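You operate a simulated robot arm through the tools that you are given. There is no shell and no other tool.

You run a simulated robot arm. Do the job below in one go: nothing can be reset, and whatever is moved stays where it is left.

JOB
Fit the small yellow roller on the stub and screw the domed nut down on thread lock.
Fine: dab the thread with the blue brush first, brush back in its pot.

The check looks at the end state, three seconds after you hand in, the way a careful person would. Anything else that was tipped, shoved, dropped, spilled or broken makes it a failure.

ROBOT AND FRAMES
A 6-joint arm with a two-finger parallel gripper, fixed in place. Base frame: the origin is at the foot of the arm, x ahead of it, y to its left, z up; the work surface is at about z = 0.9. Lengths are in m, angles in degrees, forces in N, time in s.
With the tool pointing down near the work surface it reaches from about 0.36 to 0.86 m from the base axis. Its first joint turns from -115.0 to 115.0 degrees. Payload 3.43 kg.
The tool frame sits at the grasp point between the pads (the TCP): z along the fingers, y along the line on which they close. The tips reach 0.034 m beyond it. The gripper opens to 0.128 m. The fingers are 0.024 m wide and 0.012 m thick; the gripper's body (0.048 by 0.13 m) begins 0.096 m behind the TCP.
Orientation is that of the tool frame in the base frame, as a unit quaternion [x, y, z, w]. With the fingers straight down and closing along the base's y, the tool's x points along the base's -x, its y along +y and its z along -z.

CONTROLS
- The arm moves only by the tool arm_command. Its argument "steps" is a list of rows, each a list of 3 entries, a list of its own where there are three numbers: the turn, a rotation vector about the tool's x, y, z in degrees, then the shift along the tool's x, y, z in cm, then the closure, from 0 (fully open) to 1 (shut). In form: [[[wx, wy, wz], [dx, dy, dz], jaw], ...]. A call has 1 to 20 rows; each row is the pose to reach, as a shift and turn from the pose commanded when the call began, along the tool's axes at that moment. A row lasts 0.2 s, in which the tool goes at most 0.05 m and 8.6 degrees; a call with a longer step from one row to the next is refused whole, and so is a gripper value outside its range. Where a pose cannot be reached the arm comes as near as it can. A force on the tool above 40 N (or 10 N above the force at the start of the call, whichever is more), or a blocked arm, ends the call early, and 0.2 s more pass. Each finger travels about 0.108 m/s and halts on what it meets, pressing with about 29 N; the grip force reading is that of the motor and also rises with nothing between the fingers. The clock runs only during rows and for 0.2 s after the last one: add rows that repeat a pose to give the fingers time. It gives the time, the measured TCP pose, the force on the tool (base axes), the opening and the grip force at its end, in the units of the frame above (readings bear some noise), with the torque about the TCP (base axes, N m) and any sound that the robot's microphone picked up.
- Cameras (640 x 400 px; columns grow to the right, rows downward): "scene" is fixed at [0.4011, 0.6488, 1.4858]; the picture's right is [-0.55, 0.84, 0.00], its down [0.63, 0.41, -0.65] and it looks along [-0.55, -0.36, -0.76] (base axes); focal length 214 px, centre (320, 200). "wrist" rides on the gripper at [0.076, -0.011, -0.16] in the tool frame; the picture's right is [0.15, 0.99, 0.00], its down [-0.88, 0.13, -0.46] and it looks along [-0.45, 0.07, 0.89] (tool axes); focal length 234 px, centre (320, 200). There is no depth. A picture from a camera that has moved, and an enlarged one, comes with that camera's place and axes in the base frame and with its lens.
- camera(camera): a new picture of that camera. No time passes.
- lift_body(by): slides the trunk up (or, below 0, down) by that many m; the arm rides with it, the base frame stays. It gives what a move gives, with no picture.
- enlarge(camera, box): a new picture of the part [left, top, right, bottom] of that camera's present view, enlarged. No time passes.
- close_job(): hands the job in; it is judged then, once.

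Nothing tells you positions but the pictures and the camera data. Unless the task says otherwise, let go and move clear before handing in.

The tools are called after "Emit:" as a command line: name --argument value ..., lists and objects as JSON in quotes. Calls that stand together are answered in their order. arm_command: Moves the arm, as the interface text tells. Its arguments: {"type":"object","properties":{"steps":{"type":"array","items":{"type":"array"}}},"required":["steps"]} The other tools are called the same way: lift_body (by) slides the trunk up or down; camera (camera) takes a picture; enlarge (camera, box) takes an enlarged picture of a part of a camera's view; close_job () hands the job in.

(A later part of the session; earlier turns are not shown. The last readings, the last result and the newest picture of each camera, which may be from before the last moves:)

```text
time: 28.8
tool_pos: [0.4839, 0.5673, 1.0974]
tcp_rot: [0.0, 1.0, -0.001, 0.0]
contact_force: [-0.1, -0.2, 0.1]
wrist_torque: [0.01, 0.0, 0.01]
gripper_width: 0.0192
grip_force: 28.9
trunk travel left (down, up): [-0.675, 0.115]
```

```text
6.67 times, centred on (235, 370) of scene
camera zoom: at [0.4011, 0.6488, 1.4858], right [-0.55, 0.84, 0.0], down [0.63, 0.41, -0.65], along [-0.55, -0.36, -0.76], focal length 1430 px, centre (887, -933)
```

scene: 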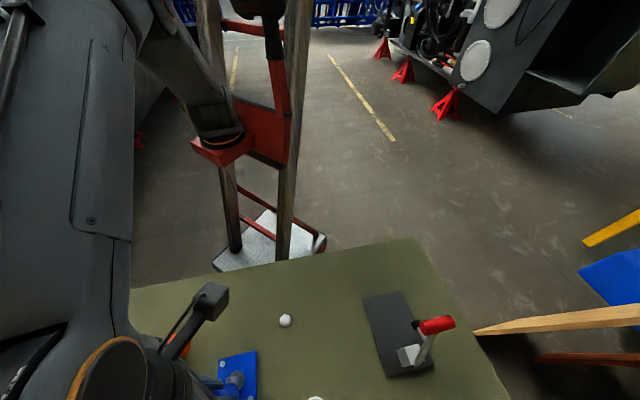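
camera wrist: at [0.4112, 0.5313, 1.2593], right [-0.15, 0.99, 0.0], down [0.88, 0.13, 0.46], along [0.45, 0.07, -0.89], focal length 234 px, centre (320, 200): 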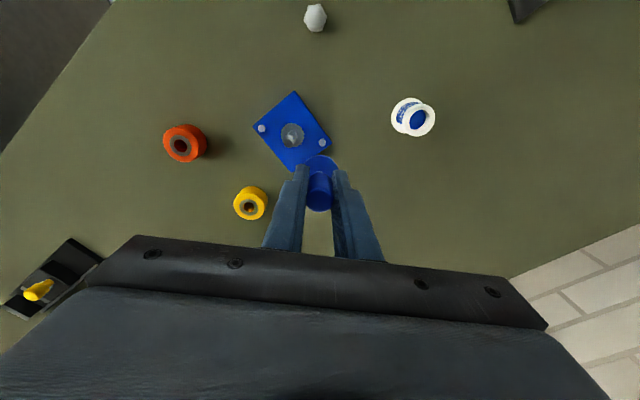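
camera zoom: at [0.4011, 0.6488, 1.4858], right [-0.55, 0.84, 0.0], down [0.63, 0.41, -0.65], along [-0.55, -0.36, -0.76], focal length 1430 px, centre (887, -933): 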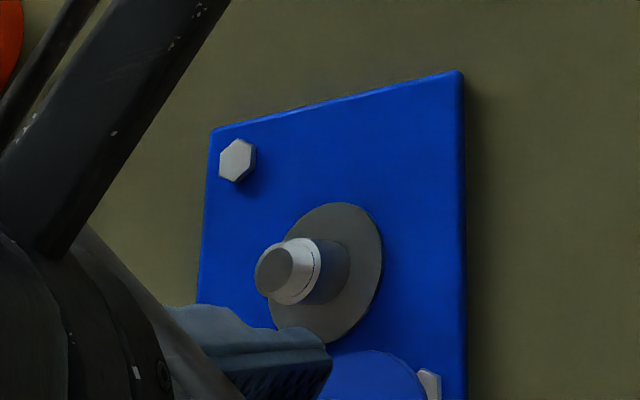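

Emit:
enlarge --camera "wrist" --box '[262, 115, 312, 152]'

Emit:
enlarge --camera "scene" --box '[222, 365, 250, 390]'

```text
10.81 times, centred on (287, 134) of wrist
camera zoom: at [0.4089, 0.5543, 1.2571], right [-0.15, 0.99, 0.0], down [0.88, 0.13, 0.46], along [0.45, 0.07, -0.89], focal length 2532 px, centre (677, 919)
```

zoom: 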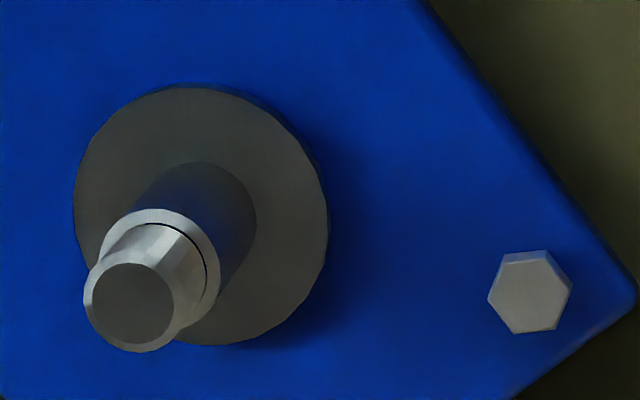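

```text
16.00 times, centred on (236, 378) of scene
camera zoom: at [0.4011, 0.6488, 1.4858], right [-0.55, 0.84, 0.0], down [0.63, 0.41, -0.65], along [-0.55, -0.36, -0.76], focal length 3432 px, centre (1664, -2640)
```

zoom: 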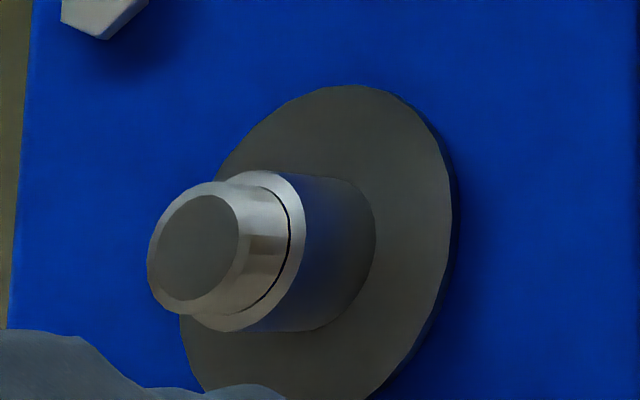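

The stub is a ~15 mm shaft with a ~12 mm threaded end. No colour change is visible on the thread, so for good measure I'll dab a second time slightly higher on the thread, with a small sweep around it.

Emit:
arm_command --steps '[[[0, 0, 0], [-0.25, -2, 2.5], 0.95], [[0, 0, 0], [-0.25, -2.7, 5.2], 0.95], [[0, 0, 0], [-0.25, -4.5, 5.2], 0.95], [[0, 0, 0], [-0.25, -5.4, 5.2], 0.95], [[0, 0, 0], [-0.25, -5.8, 5.2], 0.95], [[0, 0, 0], [-0.25, -6.0, 5.2], 0.95], [[0, 0, 0], [-0.25, -6.1, 5.2], 0.95], [[0, 0, 0], [-0.25, -6.1, 5.2], 0.95], [[0, 0, 0], [-0.25, -6.1, 5.2], 0.95]]'

```text
time: 30.8
tool_pos: [0.4862, 0.5072, 1.0458]
tcp_rot: [0.0, 1.0, 0.001, -0.001]
contact_force: [0.5, -0.2, -0.8]
wrist_torque: [-0.02, 0.0, 0.0]
gripper_width: 0.0195
grip_force: 29.1
trunk travel left (down, up): [-0.675, 0.115]
```

Emit:
enlarge --camera "wrist" --box '[290, 130, 350, 175]'

Emit:
enlarge --camera "scene" --box '[205, 350, 265, 395]'

```text
8.89 times, centred on (320, 152) of wrist
camera zoom: at [0.4108, 0.4946, 1.2055], right [-0.15, 0.99, 0.0], down [0.88, 0.13, 0.46], along [0.45, 0.07, -0.89], focal length 2082 px, centre (320, 622)
```

zoom: 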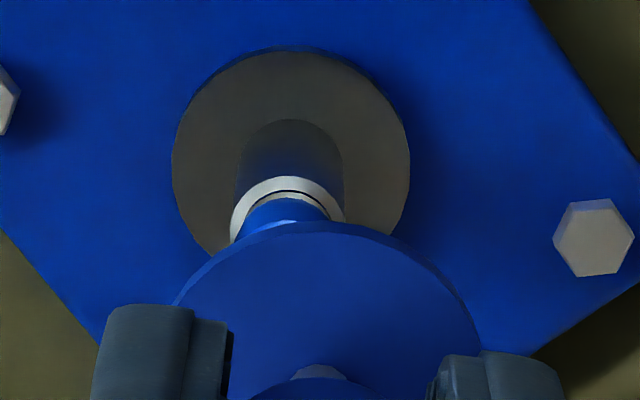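

```text
8.89 times, centred on (235, 372) of scene
camera zoom: at [0.4011, 0.6488, 1.4858], right [-0.55, 0.84, 0.0], down [0.63, 0.41, -0.65], along [-0.55, -0.36, -0.76], focal length 1906 px, centre (1076, -1333)
```

zoom: 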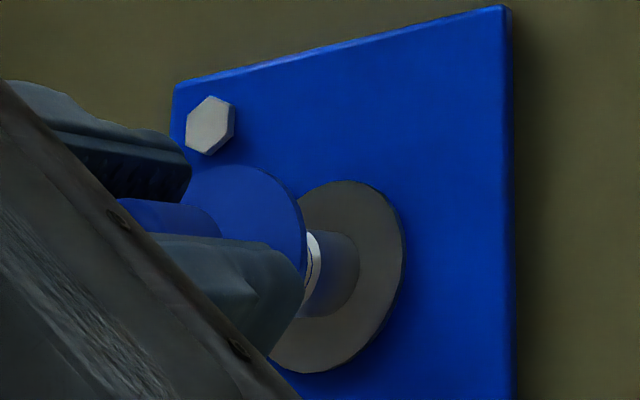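

The thread has now turned blue – dabbed. I'll withdraw the brush and carry it back over the pot.

Emit:
arm_command --steps '[[[0, 0, 0], [0, 1, 0], 0.95], [[0, 0, 0], [0, 3, -1], 0.95], [[0, 0, 0], [0.5, 5.5, -4], 0.95], [[0, 0, 0], [1.5, 9, -6], 0.95], [[0, 0, 0], [3, 12.5, -6], 0.95], [[0, 0, 0], [4.93, 15.75, -6], 0.95], [[0, 0, 0], [4.93, 15.75, -6], 0.95], [[0, 0, 0], [4.93, 15.75, -6], 0.95]]'

Emit:
enlarge --camera "wrist" --box '[270, 100, 370, 225]'

Emit:
enlarge --camera "wrist" --box '[160, 100, 260, 200]'

```text
time: 32.6
tool_pos: [0.4359, 0.6639, 1.1071]
tcp_rot: [0.0, 1.0, -0.001, 0.0]
contact_force: [0.5, -0.1, -0.4]
wrist_torque: [0.02, -0.01, 0.04]
gripper_width: 0.0193
grip_force: 29.2
trunk travel left (down, up): [-0.675, 0.115]
```

```text
3.20 times, centred on (320, 162) of wrist
camera zoom: at [0.3604, 0.6526, 1.2665], right [-0.15, 0.99, 0.0], down [0.88, 0.13, 0.46], along [0.45, 0.07, -0.89], focal length 749 px, centre (320, 320)
```

zoom: 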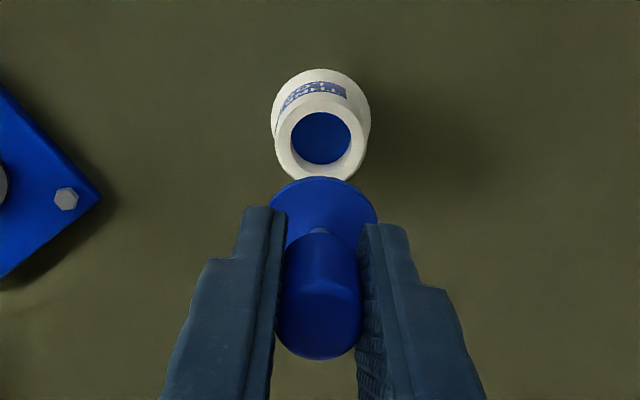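

```text
4.00 times, centred on (210, 150) of wrist
camera zoom: at [0.3604, 0.6526, 1.2665], right [-0.15, 0.99, 0.0], down [0.88, 0.13, 0.46], along [0.45, 0.07, -0.89], focal length 937 px, centre (760, 400)
```

zoom: 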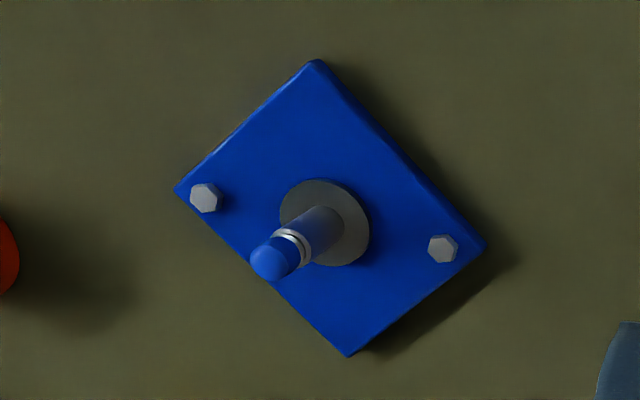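

The thread is clearly blue now and the pot opening is directly below the brush. I'll lower the brush back in.

Emit:
arm_command --steps '[[[0, 0, 0], [0, 0, 1.5], 0.95], [[0, 0, 0], [0, 0, 3], 0.95], [[0, 0, 0], [0, 0, 4.5], 0.95], [[0, 0, 0], [0, 0, 6], 0.95], [[0, 0, 0], [0, 0, 7.2], 0.95], [[0, 0, 0], [0, 0, 8.4], 0.95], [[0, 0, 0], [0, 0, 9.4], 0.95], [[0, 0, 0], [0, 0, 10.2], 0.95], [[0, 0, 0], [0, 0, 10.7], 0.95], [[0, 0, 0], [0, 0, 10.9], 0.95], [[0, 0, 0], [0, 0, 10.9], 0.95]]'

Emit:
enlarge --camera "wrist" --box '[270, 100, 370, 225]'

```text
time: 35.0
tool_pos: [0.4374, 0.6644, 0.9948]
tcp_rot: [0.0, 1.0, 0.0, 0.0]
contact_force: [0.4, 0.4, 0.2]
wrist_torque: [0.02, -0.03, 0.01]
gripper_width: 0.0192
grip_force: 29.3
trunk travel left (down, up): [-0.675, 0.115]
```

```text
3.20 times, centred on (320, 162) of wrist
camera zoom: at [0.3622, 0.6528, 1.1563], right [-0.15, 0.99, 0.0], down [0.88, 0.13, 0.46], along [0.45, 0.07, -0.89], focal length 749 px, centre (320, 320)
```

zoom: 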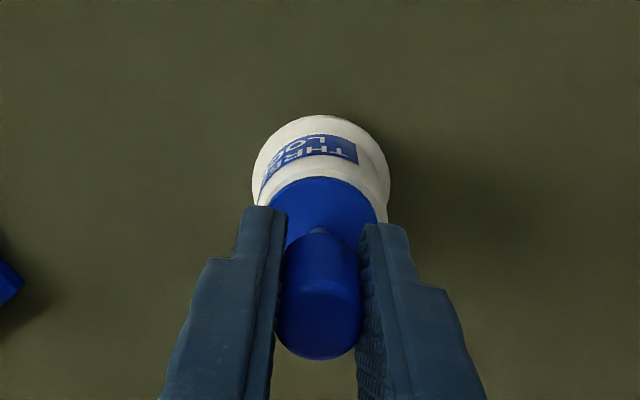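

Nearly seated. I'll lower the last 2 mm, then open gently and rise clear.

Emit:
arm_command --steps '[[[0, 0, 0], [0, 0, 0.1], 0.95], [[0, 0, 0], [0, 0, 0.2], 0.95], [[0, 0, 0], [0, 0, 0.2], 0.95]]'

Emit:
arm_command --steps '[[[0, 0, 0], [0, 0, 0], 0.8], [[0, 0, 0], [0, 0, 0], 0.7], [[0, 0, 0], [0, 0, 0], 0.55], [[0, 0, 0], [0, 0, 0], 0.5], [[0, 0, 0], [0, 0, -1], 0.5], [[0, 0, 0], [0, 0, -3], 0.5], [[0, 0, 0], [0, 0, -6], 0.5], [[0, 0, 0], [0, 0, -9], 0.5], [[0, 0, 0], [0, 0, -12], 0.4]]'

Emit:
camera --camera "wrist"

Emit:
enlarge --camera "wrist" --box '[280, 100, 360, 180]'

```text
time: 35.8
tool_pos: [0.4386, 0.6642, 0.9937]
tcp_rot: [0.0, 1.0, 0.0, 0.0]
contact_force: [0.0, 0.4, -0.8]
wrist_torque: [-0.02, -0.01, -0.01]
gripper_width: 0.0193
grip_force: 28.9
trunk travel left (down, up): [-0.675, 0.115]
```

```text
time: 37.8
tool_pos: [0.4381, 0.6646, 1.1152]
tcp_rot: [-0.001, 1.0, 0.0, 0.001]
contact_force: [1.0, 0.1, -0.1]
wrist_torque: [0.0, -0.04, -0.01]
gripper_width: 0.0768
grip_force: 0.0
trunk travel left (down, up): [-0.675, 0.115]
```

```text
taken
camera wrist: at [0.3628, 0.6526, 1.2746], right [-0.15, 0.99, 0.0], down [0.88, 0.13, 0.46], along [0.45, 0.07, -0.89], focal length 234 px, centre (320, 200)
```

wrist: 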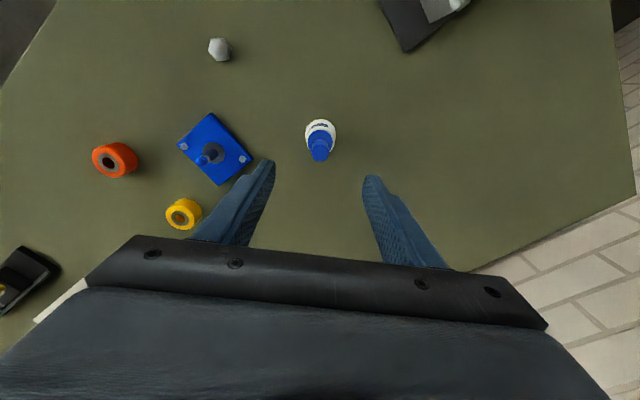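

```text
5.00 times, centred on (320, 140) of wrist
camera zoom: at [0.3628, 0.6526, 1.2746], right [-0.15, 0.99, 0.0], down [0.88, 0.13, 0.46], along [0.45, 0.07, -0.89], focal length 1171 px, centre (320, 500)
```

zoom: 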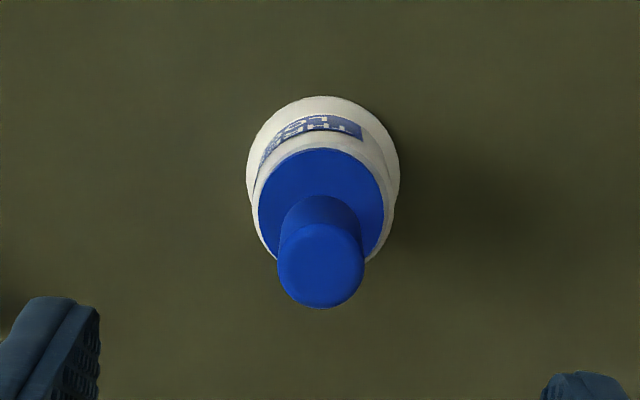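

The brush is back in its pot, upright. Next the yellow roller: I'll move above it for precise measurement.

Emit:
arm_command --steps '[[[0, 0, 0], [-2.7, -3.3, 0], 0.2], [[0, 0, 0], [-5.4, -6.5, 0], 0], [[0, 0, 0], [-8.1, -9.8, 0], 0], [[0, 0, 0], [-10.8, -13, 0], 0], [[0, 0, 0], [-13.5, -16.3, 0], 0], [[0, 0, 0], [-16.2, -20.5, 0], 0], [[0, 0, 0], [-16.2, -20.5, 0], 0]]'

Emit:
camera --camera "wrist"

Emit:
enlarge --camera "wrist" --box '[260, 90, 380, 190]'

```text
time: 39.4
tool_pos: [0.6, 0.4571, 1.1148]
tcp_rot: [-0.001, 1.0, 0.0, 0.0]
contact_force: [-0.2, -0.3, 0.2]
wrist_torque: [0.04, 0.05, -0.02]
gripper_width: 0.1281
grip_force: 0.0
trunk travel left (down, up): [-0.675, 0.115]
```

```text
taken
camera wrist: at [0.5239, 0.4459, 1.2748], right [-0.15, 0.99, 0.0], down [0.88, 0.13, 0.46], along [0.45, 0.07, -0.89], focal length 234 px, centre (320, 200)
```

wrist: 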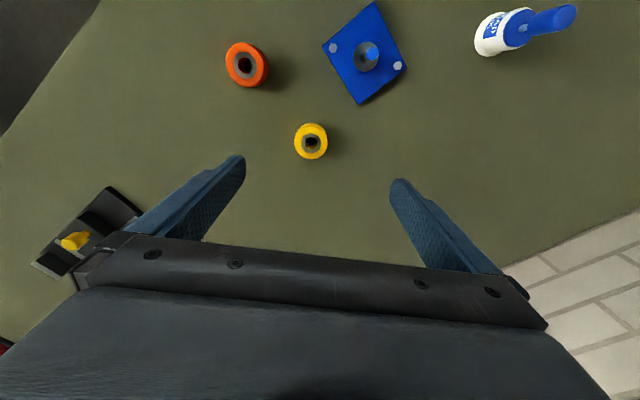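

```text
4.00 times, centred on (320, 140) of wrist
camera zoom: at [0.5239, 0.4459, 1.2748], right [-0.15, 0.99, 0.0], down [0.88, 0.13, 0.46], along [0.45, 0.07, -0.89], focal length 937 px, centre (320, 440)
```

zoom: 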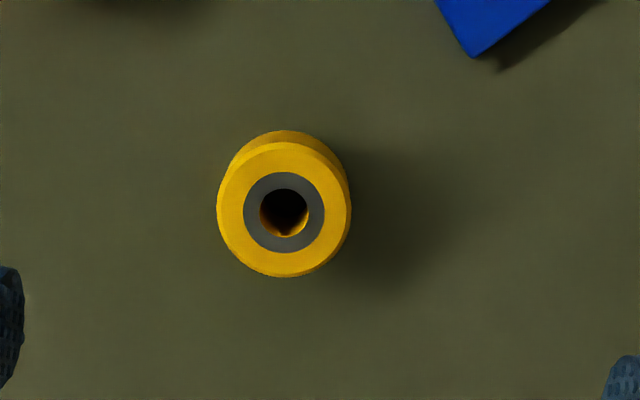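

I'll take an oblique view of the roller (and stub) from lower down, with fingers closed, to measure heights.

Emit:
arm_command --steps '[[[0, 0, 0], [1, 4, 1], 0.3], [[0, 0, 0], [2, 8, 3], 0.6], [[0, 0, 0], [3, 12, 6], 0.8], [[0, 0, 0], [4, 16, 8.5], 0.9], [[0, 0, 0], [5, 17, 11.5], 0.95], [[0, 0, 0], [5, 17, 11.5], 0.95], [[0, 0, 0], [5, 17, 11.5], 0.95]]'

Emit:
camera --camera "wrist"

Emit:
enlarge --camera "wrist" --box '[110, 140, 230, 235]'

Emit:
enlarge --camera "wrist" --box '[130, 40, 270, 150]'

```text
refused: row 3 steps farther than a row can; nothing moved
```

```text
taken
camera wrist: at [0.5239, 0.4459, 1.2748], right [-0.15, 0.99, 0.0], down [0.88, 0.13, 0.46], along [0.45, 0.07, -0.89], focal length 234 px, centre (320, 200)
```

wrist: 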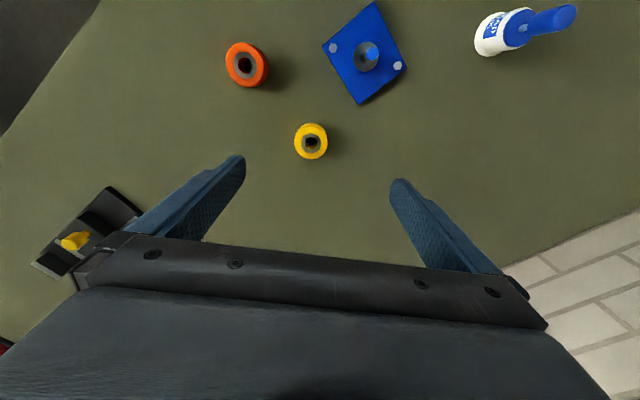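

```text
4.21 times, centred on (170, 188) of wrist
camera zoom: at [0.5239, 0.4459, 1.2748], right [-0.15, 0.99, 0.0], down [0.88, 0.13, 0.46], along [0.45, 0.07, -0.89], focal length 986 px, centre (952, 253)
```

zoom: 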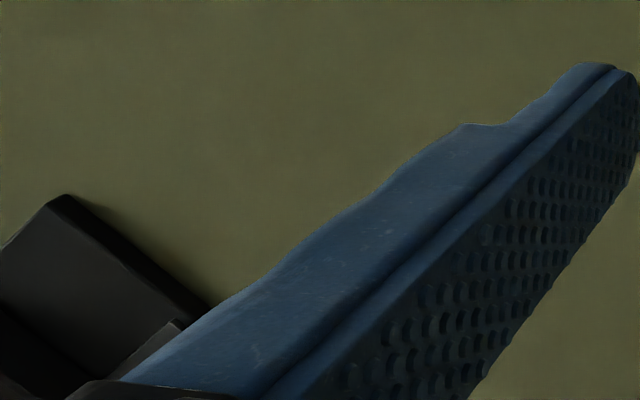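

```text
3.64 times, centred on (200, 95) of wrist
camera zoom: at [0.5239, 0.4459, 1.2748], right [-0.15, 0.99, 0.0], down [0.88, 0.13, 0.46], along [0.45, 0.07, -0.89], focal length 852 px, centre (756, 582)
```

zoom: 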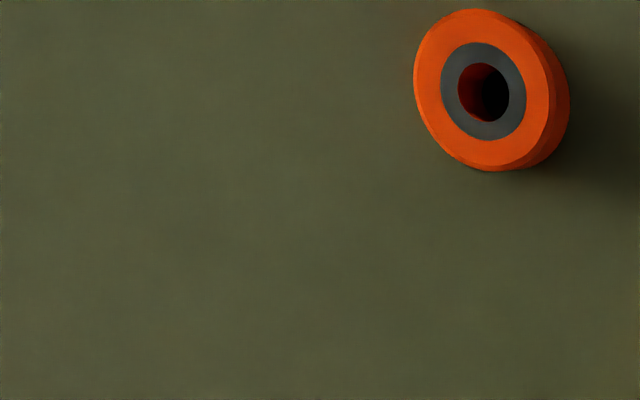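

One row stepped too far and was refused; nothing moved. I'll resend with even, smaller steps.

Emit:
arm_command --steps '[[[0, 0, 0], [0.8, 2.8, 1], 0.3], [[0, 0, 0], [1.6, 5.6, 2.5], 0.6], [[0, 0, 0], [2.4, 8.5, 4.5], 0.8], [[0, 0, 0], [3.3, 11.4, 6.5], 0.9], [[0, 0, 0], [4.2, 14.2, 9], 0.95], [[0, 0, 0], [5, 17, 11.5], 0.95], [[0, 0, 0], [5, 17, 11.5], 0.95], [[0, 0, 0], [5, 17, 11.5], 0.95]]'

Emit:
camera --camera "wrist"

Emit:
enlarge --camera "wrist" --box '[110, 140, 230, 235]'

Emit:
enlarge --camera "wrist" --box '[130, 40, 270, 150]'

```text
time: 41.2
tool_pos: [0.5497, 0.6281, 0.9997]
tcp_rot: [0.0, 1.0, 0.001, -0.001]
contact_force: [-0.1, -1.2, 0.1]
wrist_torque: [0.03, 0.0, -0.02]
gripper_width: 0.0062
grip_force: 0.0
trunk travel left (down, up): [-0.675, 0.115]
```

```text
taken
camera wrist: at [0.4736, 0.6169, 1.1595], right [-0.15, 0.99, 0.0], down [0.88, 0.13, 0.46], along [0.45, 0.07, -0.89], focal length 234 px, centre (320, 200)
```

wrist: 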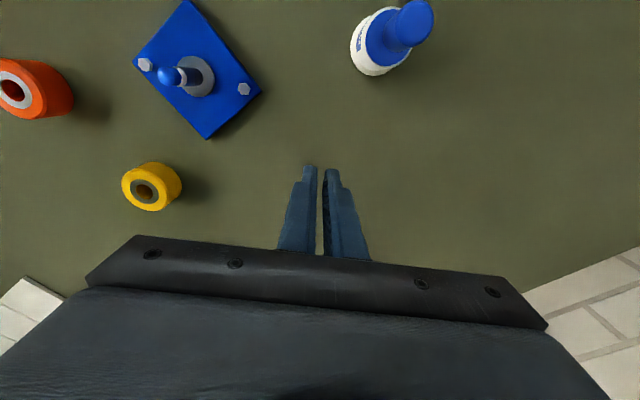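

```text
4.21 times, centred on (170, 188) of wrist
camera zoom: at [0.4736, 0.6169, 1.1595], right [-0.15, 0.99, 0.0], down [0.88, 0.13, 0.46], along [0.45, 0.07, -0.89], focal length 986 px, centre (952, 253)
```

zoom: 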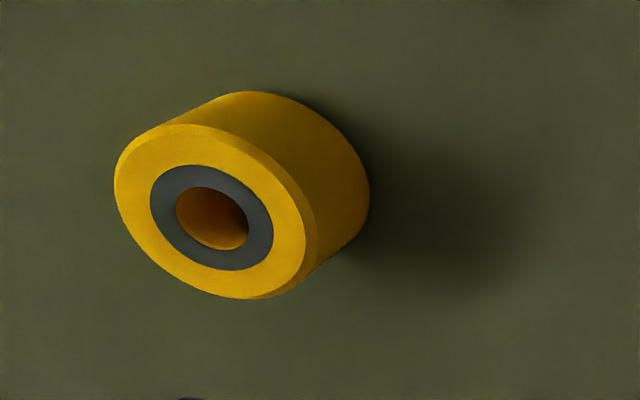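

```text
3.64 times, centred on (200, 95) of wrist
camera zoom: at [0.4736, 0.6169, 1.1595], right [-0.15, 0.99, 0.0], down [0.88, 0.13, 0.46], along [0.45, 0.07, -0.89], focal length 852 px, centre (756, 582)
```

zoom: 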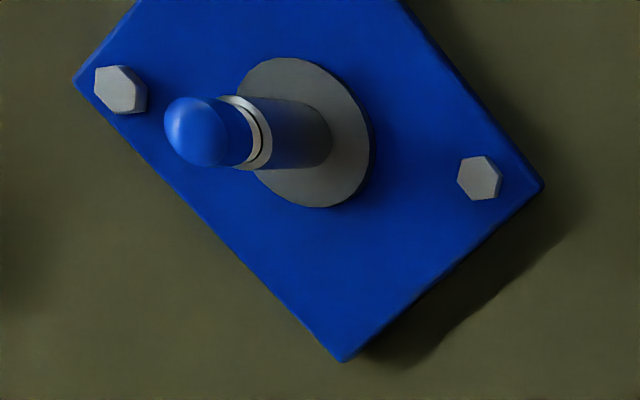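

Triangulation gives: yellow roller centre (0.6066, 0.4446), top z ≈ 0.931, ~49 mm dia, ~18 mm bore; stub shaft ~15 mm with washer top ≈ 0.912 and shoulder ≈ 0.944. I'll turn the wrist 90° so the fingers close along x (clear of the plate's bolts) and go above the roller.

Emit:
arm_command --steps '[[[0, 0, 8.2], [-0.52, -1.67, -1.5], 0.8], [[0, 0, 16.4], [-1.03, -3.34, -3], 0.6], [[0, 0, 24.6], [-1.55, -5.0, -4.5], 0.5], [[0, 0, 32.8], [-2.07, -6.67, -6], 0.375], [[0, 0, 41], [-2.59, -8.34, -7], 0.375], [[0, 0, 49.2], [-3.1, -10, -8], 0.375], [[0, 0, 57.4], [-3.62, -11.68, -8], 0.375], [[0, 0, 65.5], [-4.14, -13.35, -8], 0.375], [[0, 0, 73.7], [-4.66, -15, -8], 0.375], [[0, 0, 81.9], [-5.17, -16.68, -8], 0.375], [[0, 0, 90], [-5.69, -18.35, -8], 0.375], [[0, 0, 90], [-5.69, -18.35, -8], 0.375]]'

Emit:
camera --camera "wrist"

Emit:
enlarge --camera "wrist" --box '[270, 110, 370, 200]'

```text
time: 43.8
tool_pos: [0.6082, 0.4445, 1.0791]
tcp_rot: [0.707, 0.707, 0.0, 0.0]
contact_force: [-0.2, 0.0, 0.6]
wrist_torque: [0.0, 0.0, -0.03]
gripper_width: 0.0799
grip_force: 0.0
trunk travel left (down, up): [-0.675, 0.115]
```

```text
taken
camera wrist: at [0.5963, 0.5196, 1.2396], right [0.99, 0.14, 0.0], down [0.13, -0.88, 0.46], along [0.07, -0.45, -0.89], focal length 234 px, centre (320, 200)
```

wrist: 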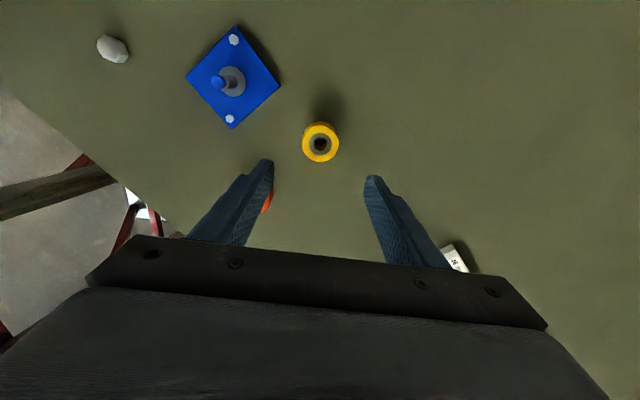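

```text
4.44 times, centred on (320, 155) of wrist
camera zoom: at [0.5963, 0.5196, 1.2396], right [0.99, 0.14, 0.0], down [0.13, -0.88, 0.46], along [0.07, -0.45, -0.89], focal length 1041 px, centre (320, 400)
```

zoom: 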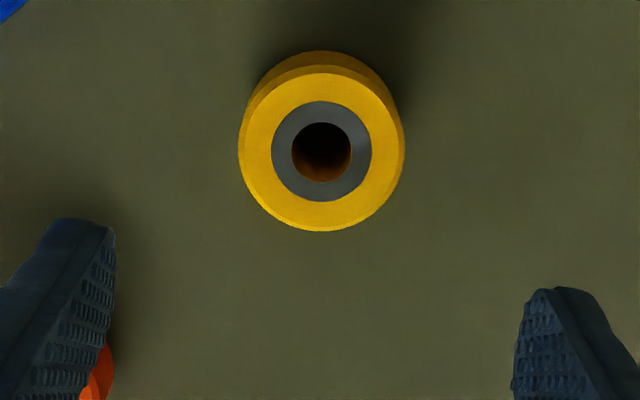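

The roller lies right under the TCP. I'll descend and grip it.

Emit:
arm_command --steps '[[[0, 0, 0], [0.05, 0, 3], 0.375], [[0, 0, 0], [0.05, 0, 6], 0.375], [[0, 0, 0], [0.05, 0, 9], 0.375], [[0, 0, 0], [0.05, 0, 11.5], 0.375], [[0, 0, 0], [0.05, 0, 13], 0.375], [[0, 0, 0], [0.05, 0, 13.7], 0.375], [[0, 0, 0], [0.05, 0, 13.7], 0.375]]'

Emit:
arm_command --steps '[[[0, 0, 0], [0, 0, 0], 0.45], [[0, 0, 0], [0, 0, 0], 0.55], [[0, 0, 0], [0, 0, 0], 0.65], [[0, 0, 0], [0, 0, 0], 0.75], [[0, 0, 0], [0, 0, 0], 0.75]]'

Emit:
enlarge --camera "wrist" --box '[250, 120, 390, 230]'

```text
time: 45.4
tool_pos: [0.6071, 0.4448, 0.9423]
tcp_rot: [0.707, 0.707, 0.0, 0.001]
contact_force: [0.0, -0.1, 0.7]
wrist_torque: [0.01, 0.01, -0.01]
gripper_width: 0.08
grip_force: 0.1
trunk travel left (down, up): [-0.675, 0.115]
```

```text
time: 46.6
tool_pos: [0.6073, 0.4454, 0.9413]
tcp_rot: [0.708, 0.706, -0.001, 0.0]
contact_force: [-0.3, -0.3, 0.0]
wrist_torque: [0.01, -0.04, 0.01]
gripper_width: 0.0494
grip_force: 28.9
trunk travel left (down, up): [-0.675, 0.115]
```

```text
3.64 times, centred on (320, 175) of wrist
camera zoom: at [0.5957, 0.5204, 1.1015], right [0.99, 0.15, 0.0], down [0.13, -0.88, 0.46], along [0.07, -0.45, -0.89], focal length 852 px, centre (320, 291)
```

zoom: 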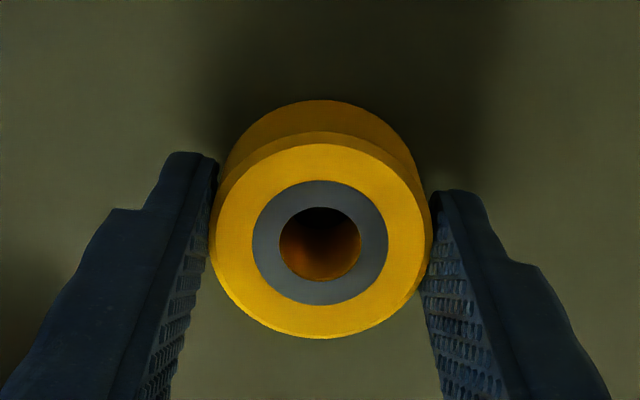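

Gripped the yellow roller (49.4 mm). I'll lift it and carry it above the stub.

Emit:
arm_command --steps '[[[0, 0, 0], [0, 0, -2], 0.75], [[0, 0, 0], [0, 0, -4.5], 0.75], [[0, 0, 0], [0, 0, -7], 0.75], [[0, 0, 0], [0, 0, -10], 0.75], [[0, 0, 0], [1.4, -3, -10.5], 0.75], [[0, 0, 0], [2.8, -6, -10.5], 0.75], [[0, 0, 0], [4.2, -9, -10.5], 0.75], [[0, 0, 0], [5.63, -12.0, -10.5], 0.75], [[0, 0, 0], [5.63, -12.0, -10.5], 0.75]]'

Emit:
camera --camera "wrist"

Emit:
enlarge --camera "wrist" --box '[250, 120, 390, 230]'

Emit:
camera --camera "scene"

```text
time: 48.6
tool_pos: [0.4865, 0.5044, 1.0466]
tcp_rot: [0.707, 0.708, 0.0, 0.0]
contact_force: [0.6, -1.0, -1.1]
wrist_torque: [0.01, -0.02, -0.02]
gripper_width: 0.0493
grip_force: 29.0
trunk travel left (down, up): [-0.675, 0.115]
```

```text
taken
camera wrist: at [0.476, 0.5794, 1.2065], right [0.99, 0.15, 0.0], down [0.13, -0.88, 0.46], along [0.07, -0.45, -0.89], focal length 234 px, centre (320, 200)
```

wrist: 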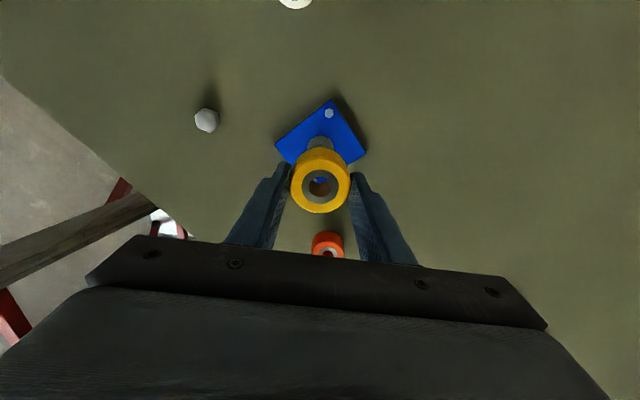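

```text
3.64 times, centred on (320, 175) of wrist
camera zoom: at [0.476, 0.5794, 1.2065], right [0.99, 0.15, 0.0], down [0.13, -0.88, 0.46], along [0.07, -0.45, -0.89], focal length 852 px, centre (320, 291)
```

zoom: 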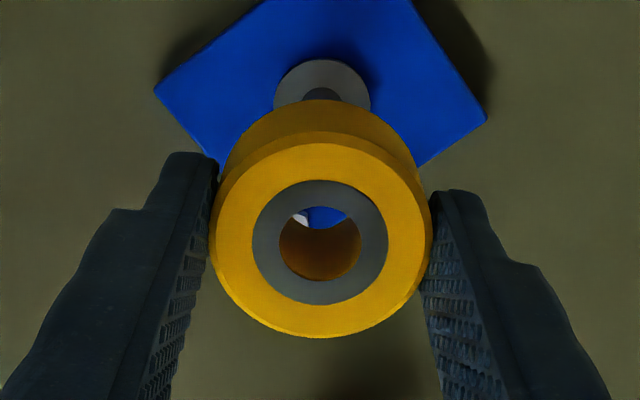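

```text
taken
```

scene: 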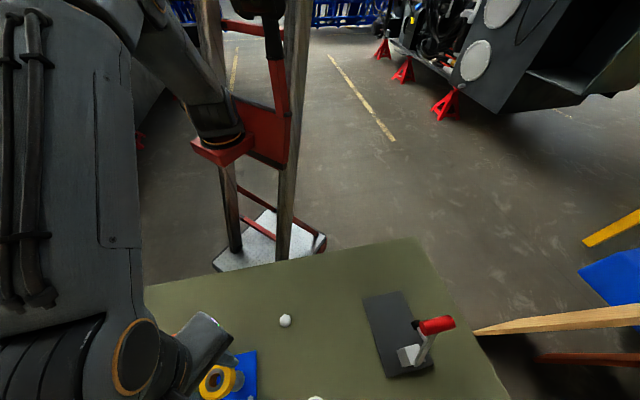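

Emit:
arm_command --steps '[[[0, 0, 0], [0, 0, 0], 0.75], [[0, 0, 0], [0, 0, 0], 0.75]]'

Emit:
enlarge --camera "wrist" --box '[250, 90, 390, 200]'

Emit:
enlarge --camera "scene" --box '[185, 330, 285, 400]'

```text
time: 49.2
tool_pos: [0.4871, 0.5032, 1.0467]
tcp_rot: [0.707, 0.707, 0.0, -0.001]
contact_force: [0.0, -0.3, -1.5]
wrist_torque: [-0.02, 0.0, -0.01]
gripper_width: 0.0495
grip_force: 29.5
trunk travel left (down, up): [-0.675, 0.115]
```

```text
3.64 times, centred on (320, 145) of wrist
camera zoom: at [0.4762, 0.5793, 1.2066], right [0.99, 0.15, 0.0], down [0.13, -0.88, 0.46], along [0.07, -0.45, -0.89], focal length 852 px, centre (320, 400)
```

zoom: 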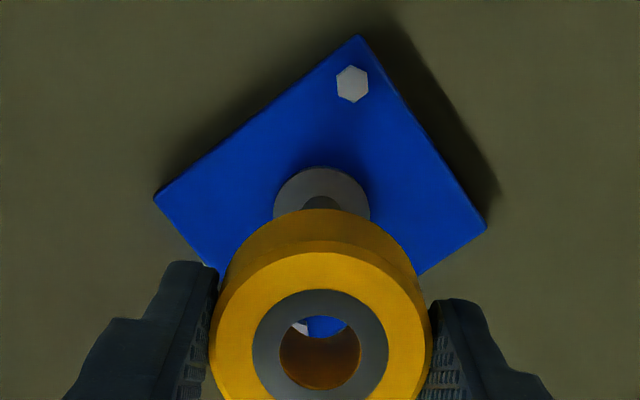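

```text
5.71 times, centred on (235, 365) of scene
camera zoom: at [0.4011, 0.6488, 1.4858], right [-0.55, 0.84, 0.0], down [0.63, 0.41, -0.65], along [-0.55, -0.36, -0.76], focal length 1226 px, centre (806, -743)
```

zoom: 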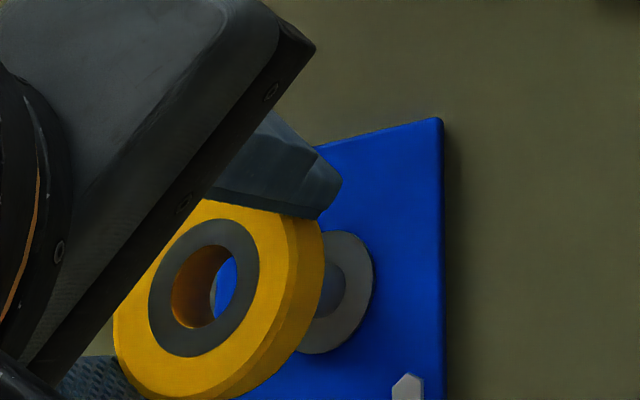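

Two views agree that the roller must shift about (+1.3, −2.9) mm to be coaxial with the stub. I'll correct, lower to just above the tip, and recheck.

Emit:
arm_command --steps '[[[0, 0, 0], [-0.29, 0.13, 0], 0.75], [[0, 0, 0], [-0.29, 0.13, 1.5], 0.75], [[0, 0, 0], [-0.29, 0.13, 3.0], 0.75], [[0, 0, 0], [-0.29, 0.13, 3.0], 0.75], [[0, 0, 0], [-0.29, 0.13, 3.0], 0.75]]'

Emit:
enlarge --camera "wrist" --box '[250, 90, 390, 230]'

Emit:
enlarge --camera "scene" --box '[185, 330, 285, 400]'

```text
time: 50.4
tool_pos: [0.4888, 0.4998, 1.0167]
tcp_rot: [0.707, 0.707, 0.0, -0.001]
contact_force: [0.8, -0.2, -1.1]
wrist_torque: [-0.01, -0.02, 0.01]
gripper_width: 0.0489
grip_force: 28.9
trunk travel left (down, up): [-0.675, 0.115]
```

```text
2.86 times, centred on (320, 160) of wrist
camera zoom: at [0.4769, 0.5755, 1.1767], right [0.99, 0.15, 0.0], down [0.13, -0.88, 0.46], along [0.07, -0.45, -0.89], focal length 669 px, centre (320, 314)
```

zoom: 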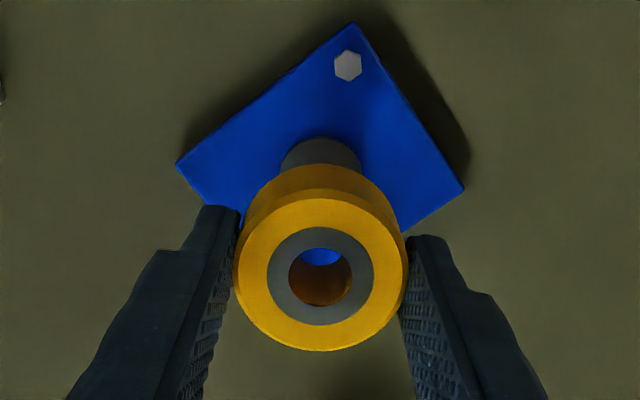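

```text
5.71 times, centred on (235, 365) of scene
camera zoom: at [0.4011, 0.6488, 1.4858], right [-0.55, 0.84, 0.0], down [0.63, 0.41, -0.65], along [-0.55, -0.36, -0.76], focal length 1226 px, centre (806, -743)
```

zoom: 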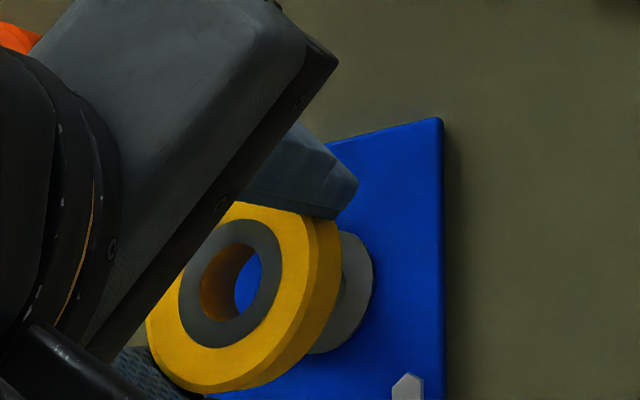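

Emit:
enlarge --camera "wrist" --box '[295, 130, 345, 170]'

Emit:
enlarge --camera "wrist" --box '[290, 160, 350, 210]'

Emit:
enlarge --camera "scene" --box '[210, 362, 250, 394]'

```text
10.00 times, centred on (320, 150) of wrist
camera zoom: at [0.4769, 0.5755, 1.1767], right [0.99, 0.15, 0.0], down [0.13, -0.88, 0.46], along [0.07, -0.45, -0.89], focal length 2342 px, centre (320, 700)
```

zoom: 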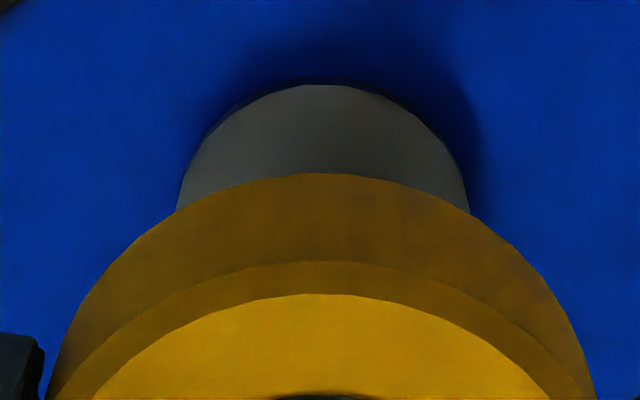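

```text
8.00 times, centred on (320, 185) of wrist
camera zoom: at [0.4769, 0.5755, 1.1767], right [0.99, 0.15, 0.0], down [0.13, -0.88, 0.46], along [0.07, -0.45, -0.89], focal length 1873 px, centre (320, 320)
```

zoom: 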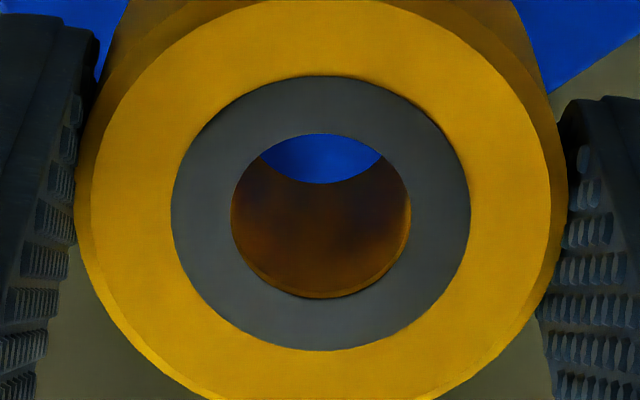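

```text
12.50 times, centred on (230, 378) of scene
camera zoom: at [0.4011, 0.6488, 1.4858], right [-0.55, 0.84, 0.0], down [0.63, 0.41, -0.65], along [-0.55, -0.36, -0.76], focal length 2681 px, centre (1445, -2025)
```

zoom: 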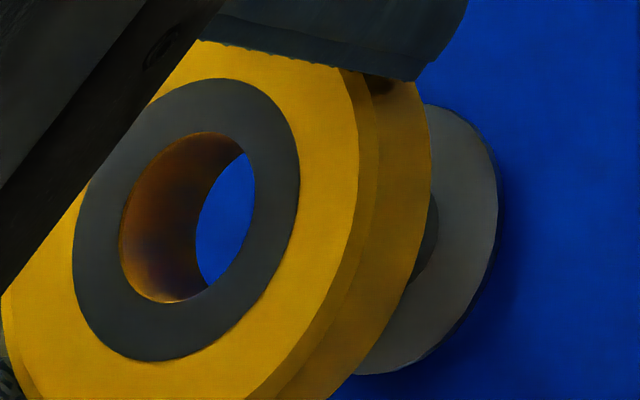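

Careful fits put the roller within ~1 mm of coaxial (needs about +0.9 mm in y). I'll apply that and lower until the tip has entered the bore, watching the forces.

Emit:
arm_command --steps '[[[0, 0, 0], [0.09, 0, 0], 0.75], [[0, 0, 0], [0.09, 0.02, 0.5], 0.75], [[0, 0, 0], [0.09, 0.02, 1.0], 0.75], [[0, 0, 0], [0.09, 0.02, 1.5], 0.75], [[0, 0, 0], [0.09, 0.02, 2.0], 0.75], [[0, 0, 0], [0.09, 0.02, 2.0], 0.75]]'

Emit:
enlarge --camera "wrist" --box '[290, 160, 350, 210]'

Emit:
enlarge --camera "scene" --box '[210, 362, 250, 394]'

```text
time: 51.8
tool_pos: [0.4894, 0.4999, 0.9972]
tcp_rot: [0.707, 0.707, 0.0, 0.001]
contact_force: [0.0, -0.7, -0.8]
wrist_torque: [-0.01, -0.03, 0.0]
gripper_width: 0.0496
grip_force: 29.3
trunk travel left (down, up): [-0.675, 0.115]
```

```text
8.00 times, centred on (320, 185) of wrist
camera zoom: at [0.4773, 0.5756, 1.1569], right [0.99, 0.15, 0.0], down [0.13, -0.88, 0.46], along [0.07, -0.45, -0.89], focal length 1873 px, centre (320, 320)
```

zoom: 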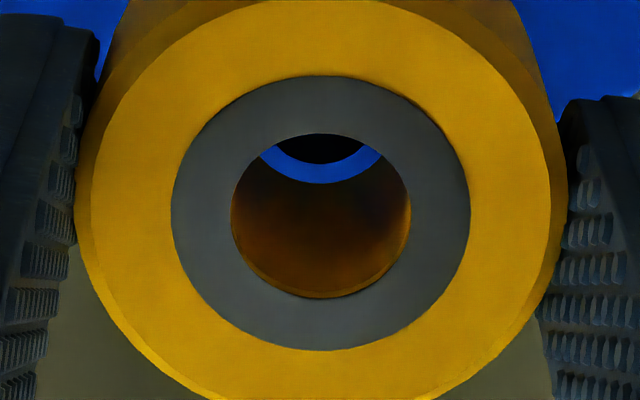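

```text
12.50 times, centred on (230, 378) of scene
camera zoom: at [0.4011, 0.6488, 1.4858], right [-0.55, 0.84, 0.0], down [0.63, 0.41, -0.65], along [-0.55, -0.36, -0.76], focal length 2681 px, centre (1445, -2025)
```

zoom: 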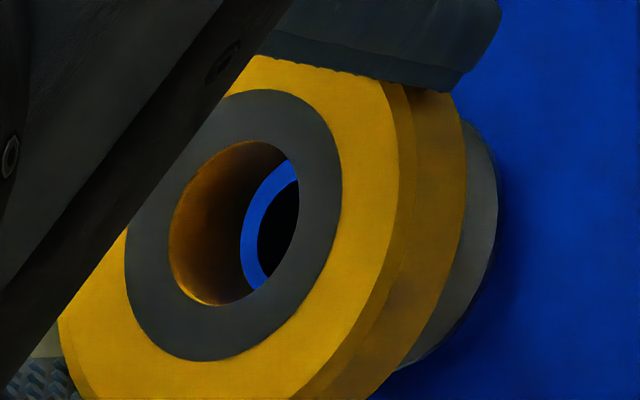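

The tip is inside the bore with no contact force. Lowering further past the shaft shoulder.

Emit:
arm_command --steps '[[[0, 0, 0], [0, 0, 0.4], 0.75], [[0, 0, 0], [0, 0, 0.8], 0.75], [[0, 0, 0], [0, 0, 1.2], 0.75], [[0, 0, 0], [0, 0, 1.6], 0.75], [[0, 0, 0], [0, 0, 2.0], 0.75], [[0, 0, 0], [0, 0, 2.0], 0.75]]'

Emit:
enlarge --camera "wrist" --box '[290, 150, 350, 200]'

Emit:
enlarge --camera "scene" --box '[210, 362, 250, 394]'

```text
time: 53.2
tool_pos: [0.4883, 0.5003, 0.9768]
tcp_rot: [0.707, 0.707, 0.0, 0.001]
contact_force: [2.0, 1.6, -1.9]
wrist_torque: [0.12, -0.07, 0.03]
gripper_width: 0.0492
grip_force: 29.1
trunk travel left (down, up): [-0.675, 0.115]
```

```text
8.00 times, centred on (320, 175) of wrist
camera zoom: at [0.477, 0.5759, 1.1366], right [0.99, 0.15, 0.0], down [0.13, -0.88, 0.46], along [0.07, -0.45, -0.89], focal length 1873 px, centre (320, 400)
```

zoom: 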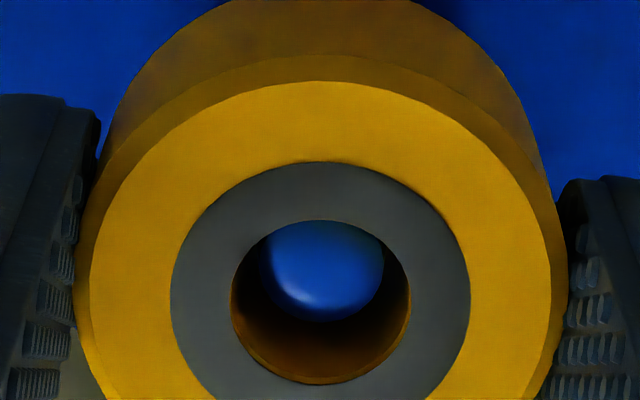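

```text
12.50 times, centred on (230, 378) of scene
camera zoom: at [0.4011, 0.6488, 1.4858], right [-0.55, 0.84, 0.0], down [0.63, 0.41, -0.65], along [-0.55, -0.36, -0.76], focal length 2681 px, centre (1445, -2025)
```

zoom: 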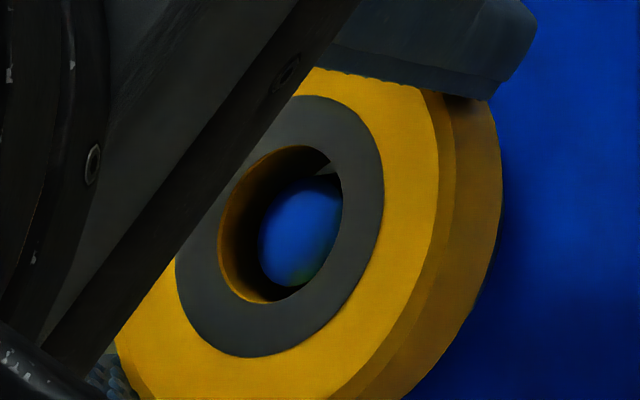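

A light side contact (~2.5 N toward +x,+y) says the roller should shift slightly that way. I'll nudge and continue.

Emit:
arm_command --steps '[[[0, 0, 0], [0.07, 0.06, 0], 0.75], [[0, 0, 0], [0.07, 0.06, 0], 0.75]]'

```text
time: 53.8
tool_pos: [0.4888, 0.5007, 0.9775]
tcp_rot: [0.707, 0.707, 0.0, 0.0]
contact_force: [1.1, 0.5, -1.0]
wrist_torque: [-0.01, 0.01, 0.0]
gripper_width: 0.049
grip_force: 29.1
trunk travel left (down, up): [-0.675, 0.115]
```

Emit:
arm_command --steps '[[[0, 0, 0], [0, 0.02, 0.4], 0.75], [[0, 0, 0], [0, 0.02, 0.8], 0.75], [[0, 0, 0], [0, 0.02, 1.2], 0.75], [[0, 0, 0], [0, 0.02, 1.2], 0.75]]'

Emit:
enlarge --camera "wrist" --box '[290, 150, 350, 200]'

```text
time: 54.8
tool_pos: [0.4888, 0.502, 0.9659]
tcp_rot: [0.707, 0.707, 0.001, 0.0]
contact_force: [-0.3, -0.6, -1.3]
wrist_torque: [0.01, -0.02, 0.02]
gripper_width: 0.0488
grip_force: 29.1
trunk travel left (down, up): [-0.675, 0.115]
```

```text
8.00 times, centred on (320, 175) of wrist
camera zoom: at [0.4779, 0.5769, 1.1252], right [0.99, 0.15, 0.0], down [0.13, -0.88, 0.46], along [0.07, -0.45, -0.89], focal length 1873 px, centre (320, 400)
```

zoom: 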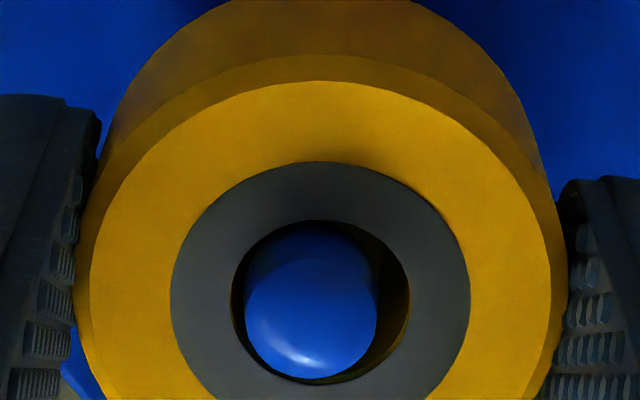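

Moving cleanly. I'll trim x by −0.6 mm and lower the last centimetre until it seats on the washer.

Emit:
arm_command --steps '[[[0, 0, 0], [0.02, -0.06, 0], 0.75], [[0, 0, 0], [0.02, -0.06, 0.3], 0.75], [[0, 0, 0], [0.02, -0.06, 0.6], 0.75], [[0, 0, 0], [0.02, -0.06, 0.8], 0.75], [[0, 0, 0], [0.02, -0.06, 0.9], 0.75], [[0, 0, 0], [0.02, -0.06, 0.9], 0.75]]'

Emit:
enlarge --camera "wrist" --box '[280, 140, 360, 220]'

Emit:
enlarge --camera "scene" --box '[200, 350, 260, 398]'

```text
time: 56.2
tool_pos: [0.4883, 0.5001, 0.9548]
tcp_rot: [0.708, 0.706, 0.0, -0.001]
contact_force: [-0.9, 0.3, -0.9]
wrist_torque: [0.0, -0.01, -0.02]
gripper_width: 0.0489
grip_force: 28.8
trunk travel left (down, up): [-0.675, 0.115]
```

```text
5.00 times, centred on (320, 180) of wrist
camera zoom: at [0.4772, 0.5761, 1.1157], right [0.99, 0.15, 0.0], down [0.13, -0.88, 0.46], along [0.07, -0.45, -0.89], focal length 1171 px, centre (320, 300)
```

zoom: 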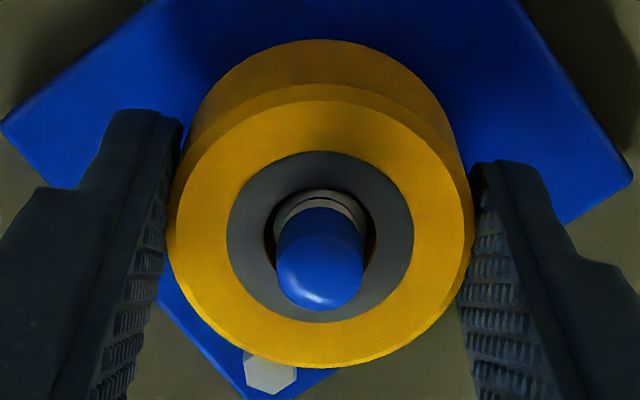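

```text
8.33 times, centred on (230, 374) of scene
camera zoom: at [0.4011, 0.6488, 1.4858], right [-0.55, 0.84, 0.0], down [0.63, 0.41, -0.65], along [-0.55, -0.36, -0.76], focal length 1787 px, centre (1070, -1250)
```

zoom: 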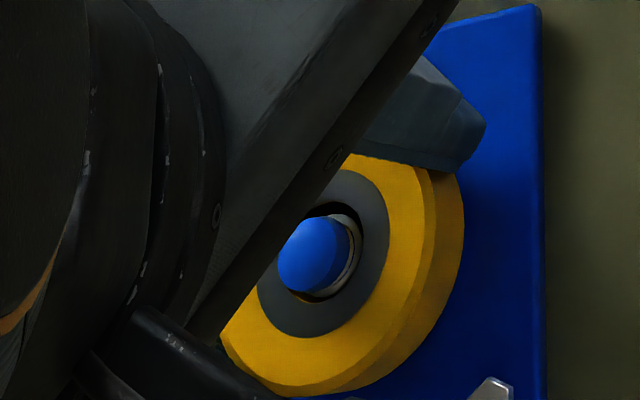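

Almost seated; the shaft shoulder is near flush inside the bore. I'll press down the last millimetres feeling for contact.

Emit:
arm_command --steps '[[[0, 0, 0], [0, 0, 0.1], 0.75], [[0, 0, 0], [0, 0, 0.2], 0.75], [[0, 0, 0], [0, 0, 0.2], 0.75]]'

```text
time: 57.0
tool_pos: [0.4888, 0.501, 0.955]
tcp_rot: [0.707, 0.707, 0.001, 0.0]
contact_force: [-1.0, -0.6, 13.2]
wrist_torque: [-0.23, 0.14, 0.12]
gripper_width: 0.0489
grip_force: 28.9
trunk travel left (down, up): [-0.675, 0.115]
```

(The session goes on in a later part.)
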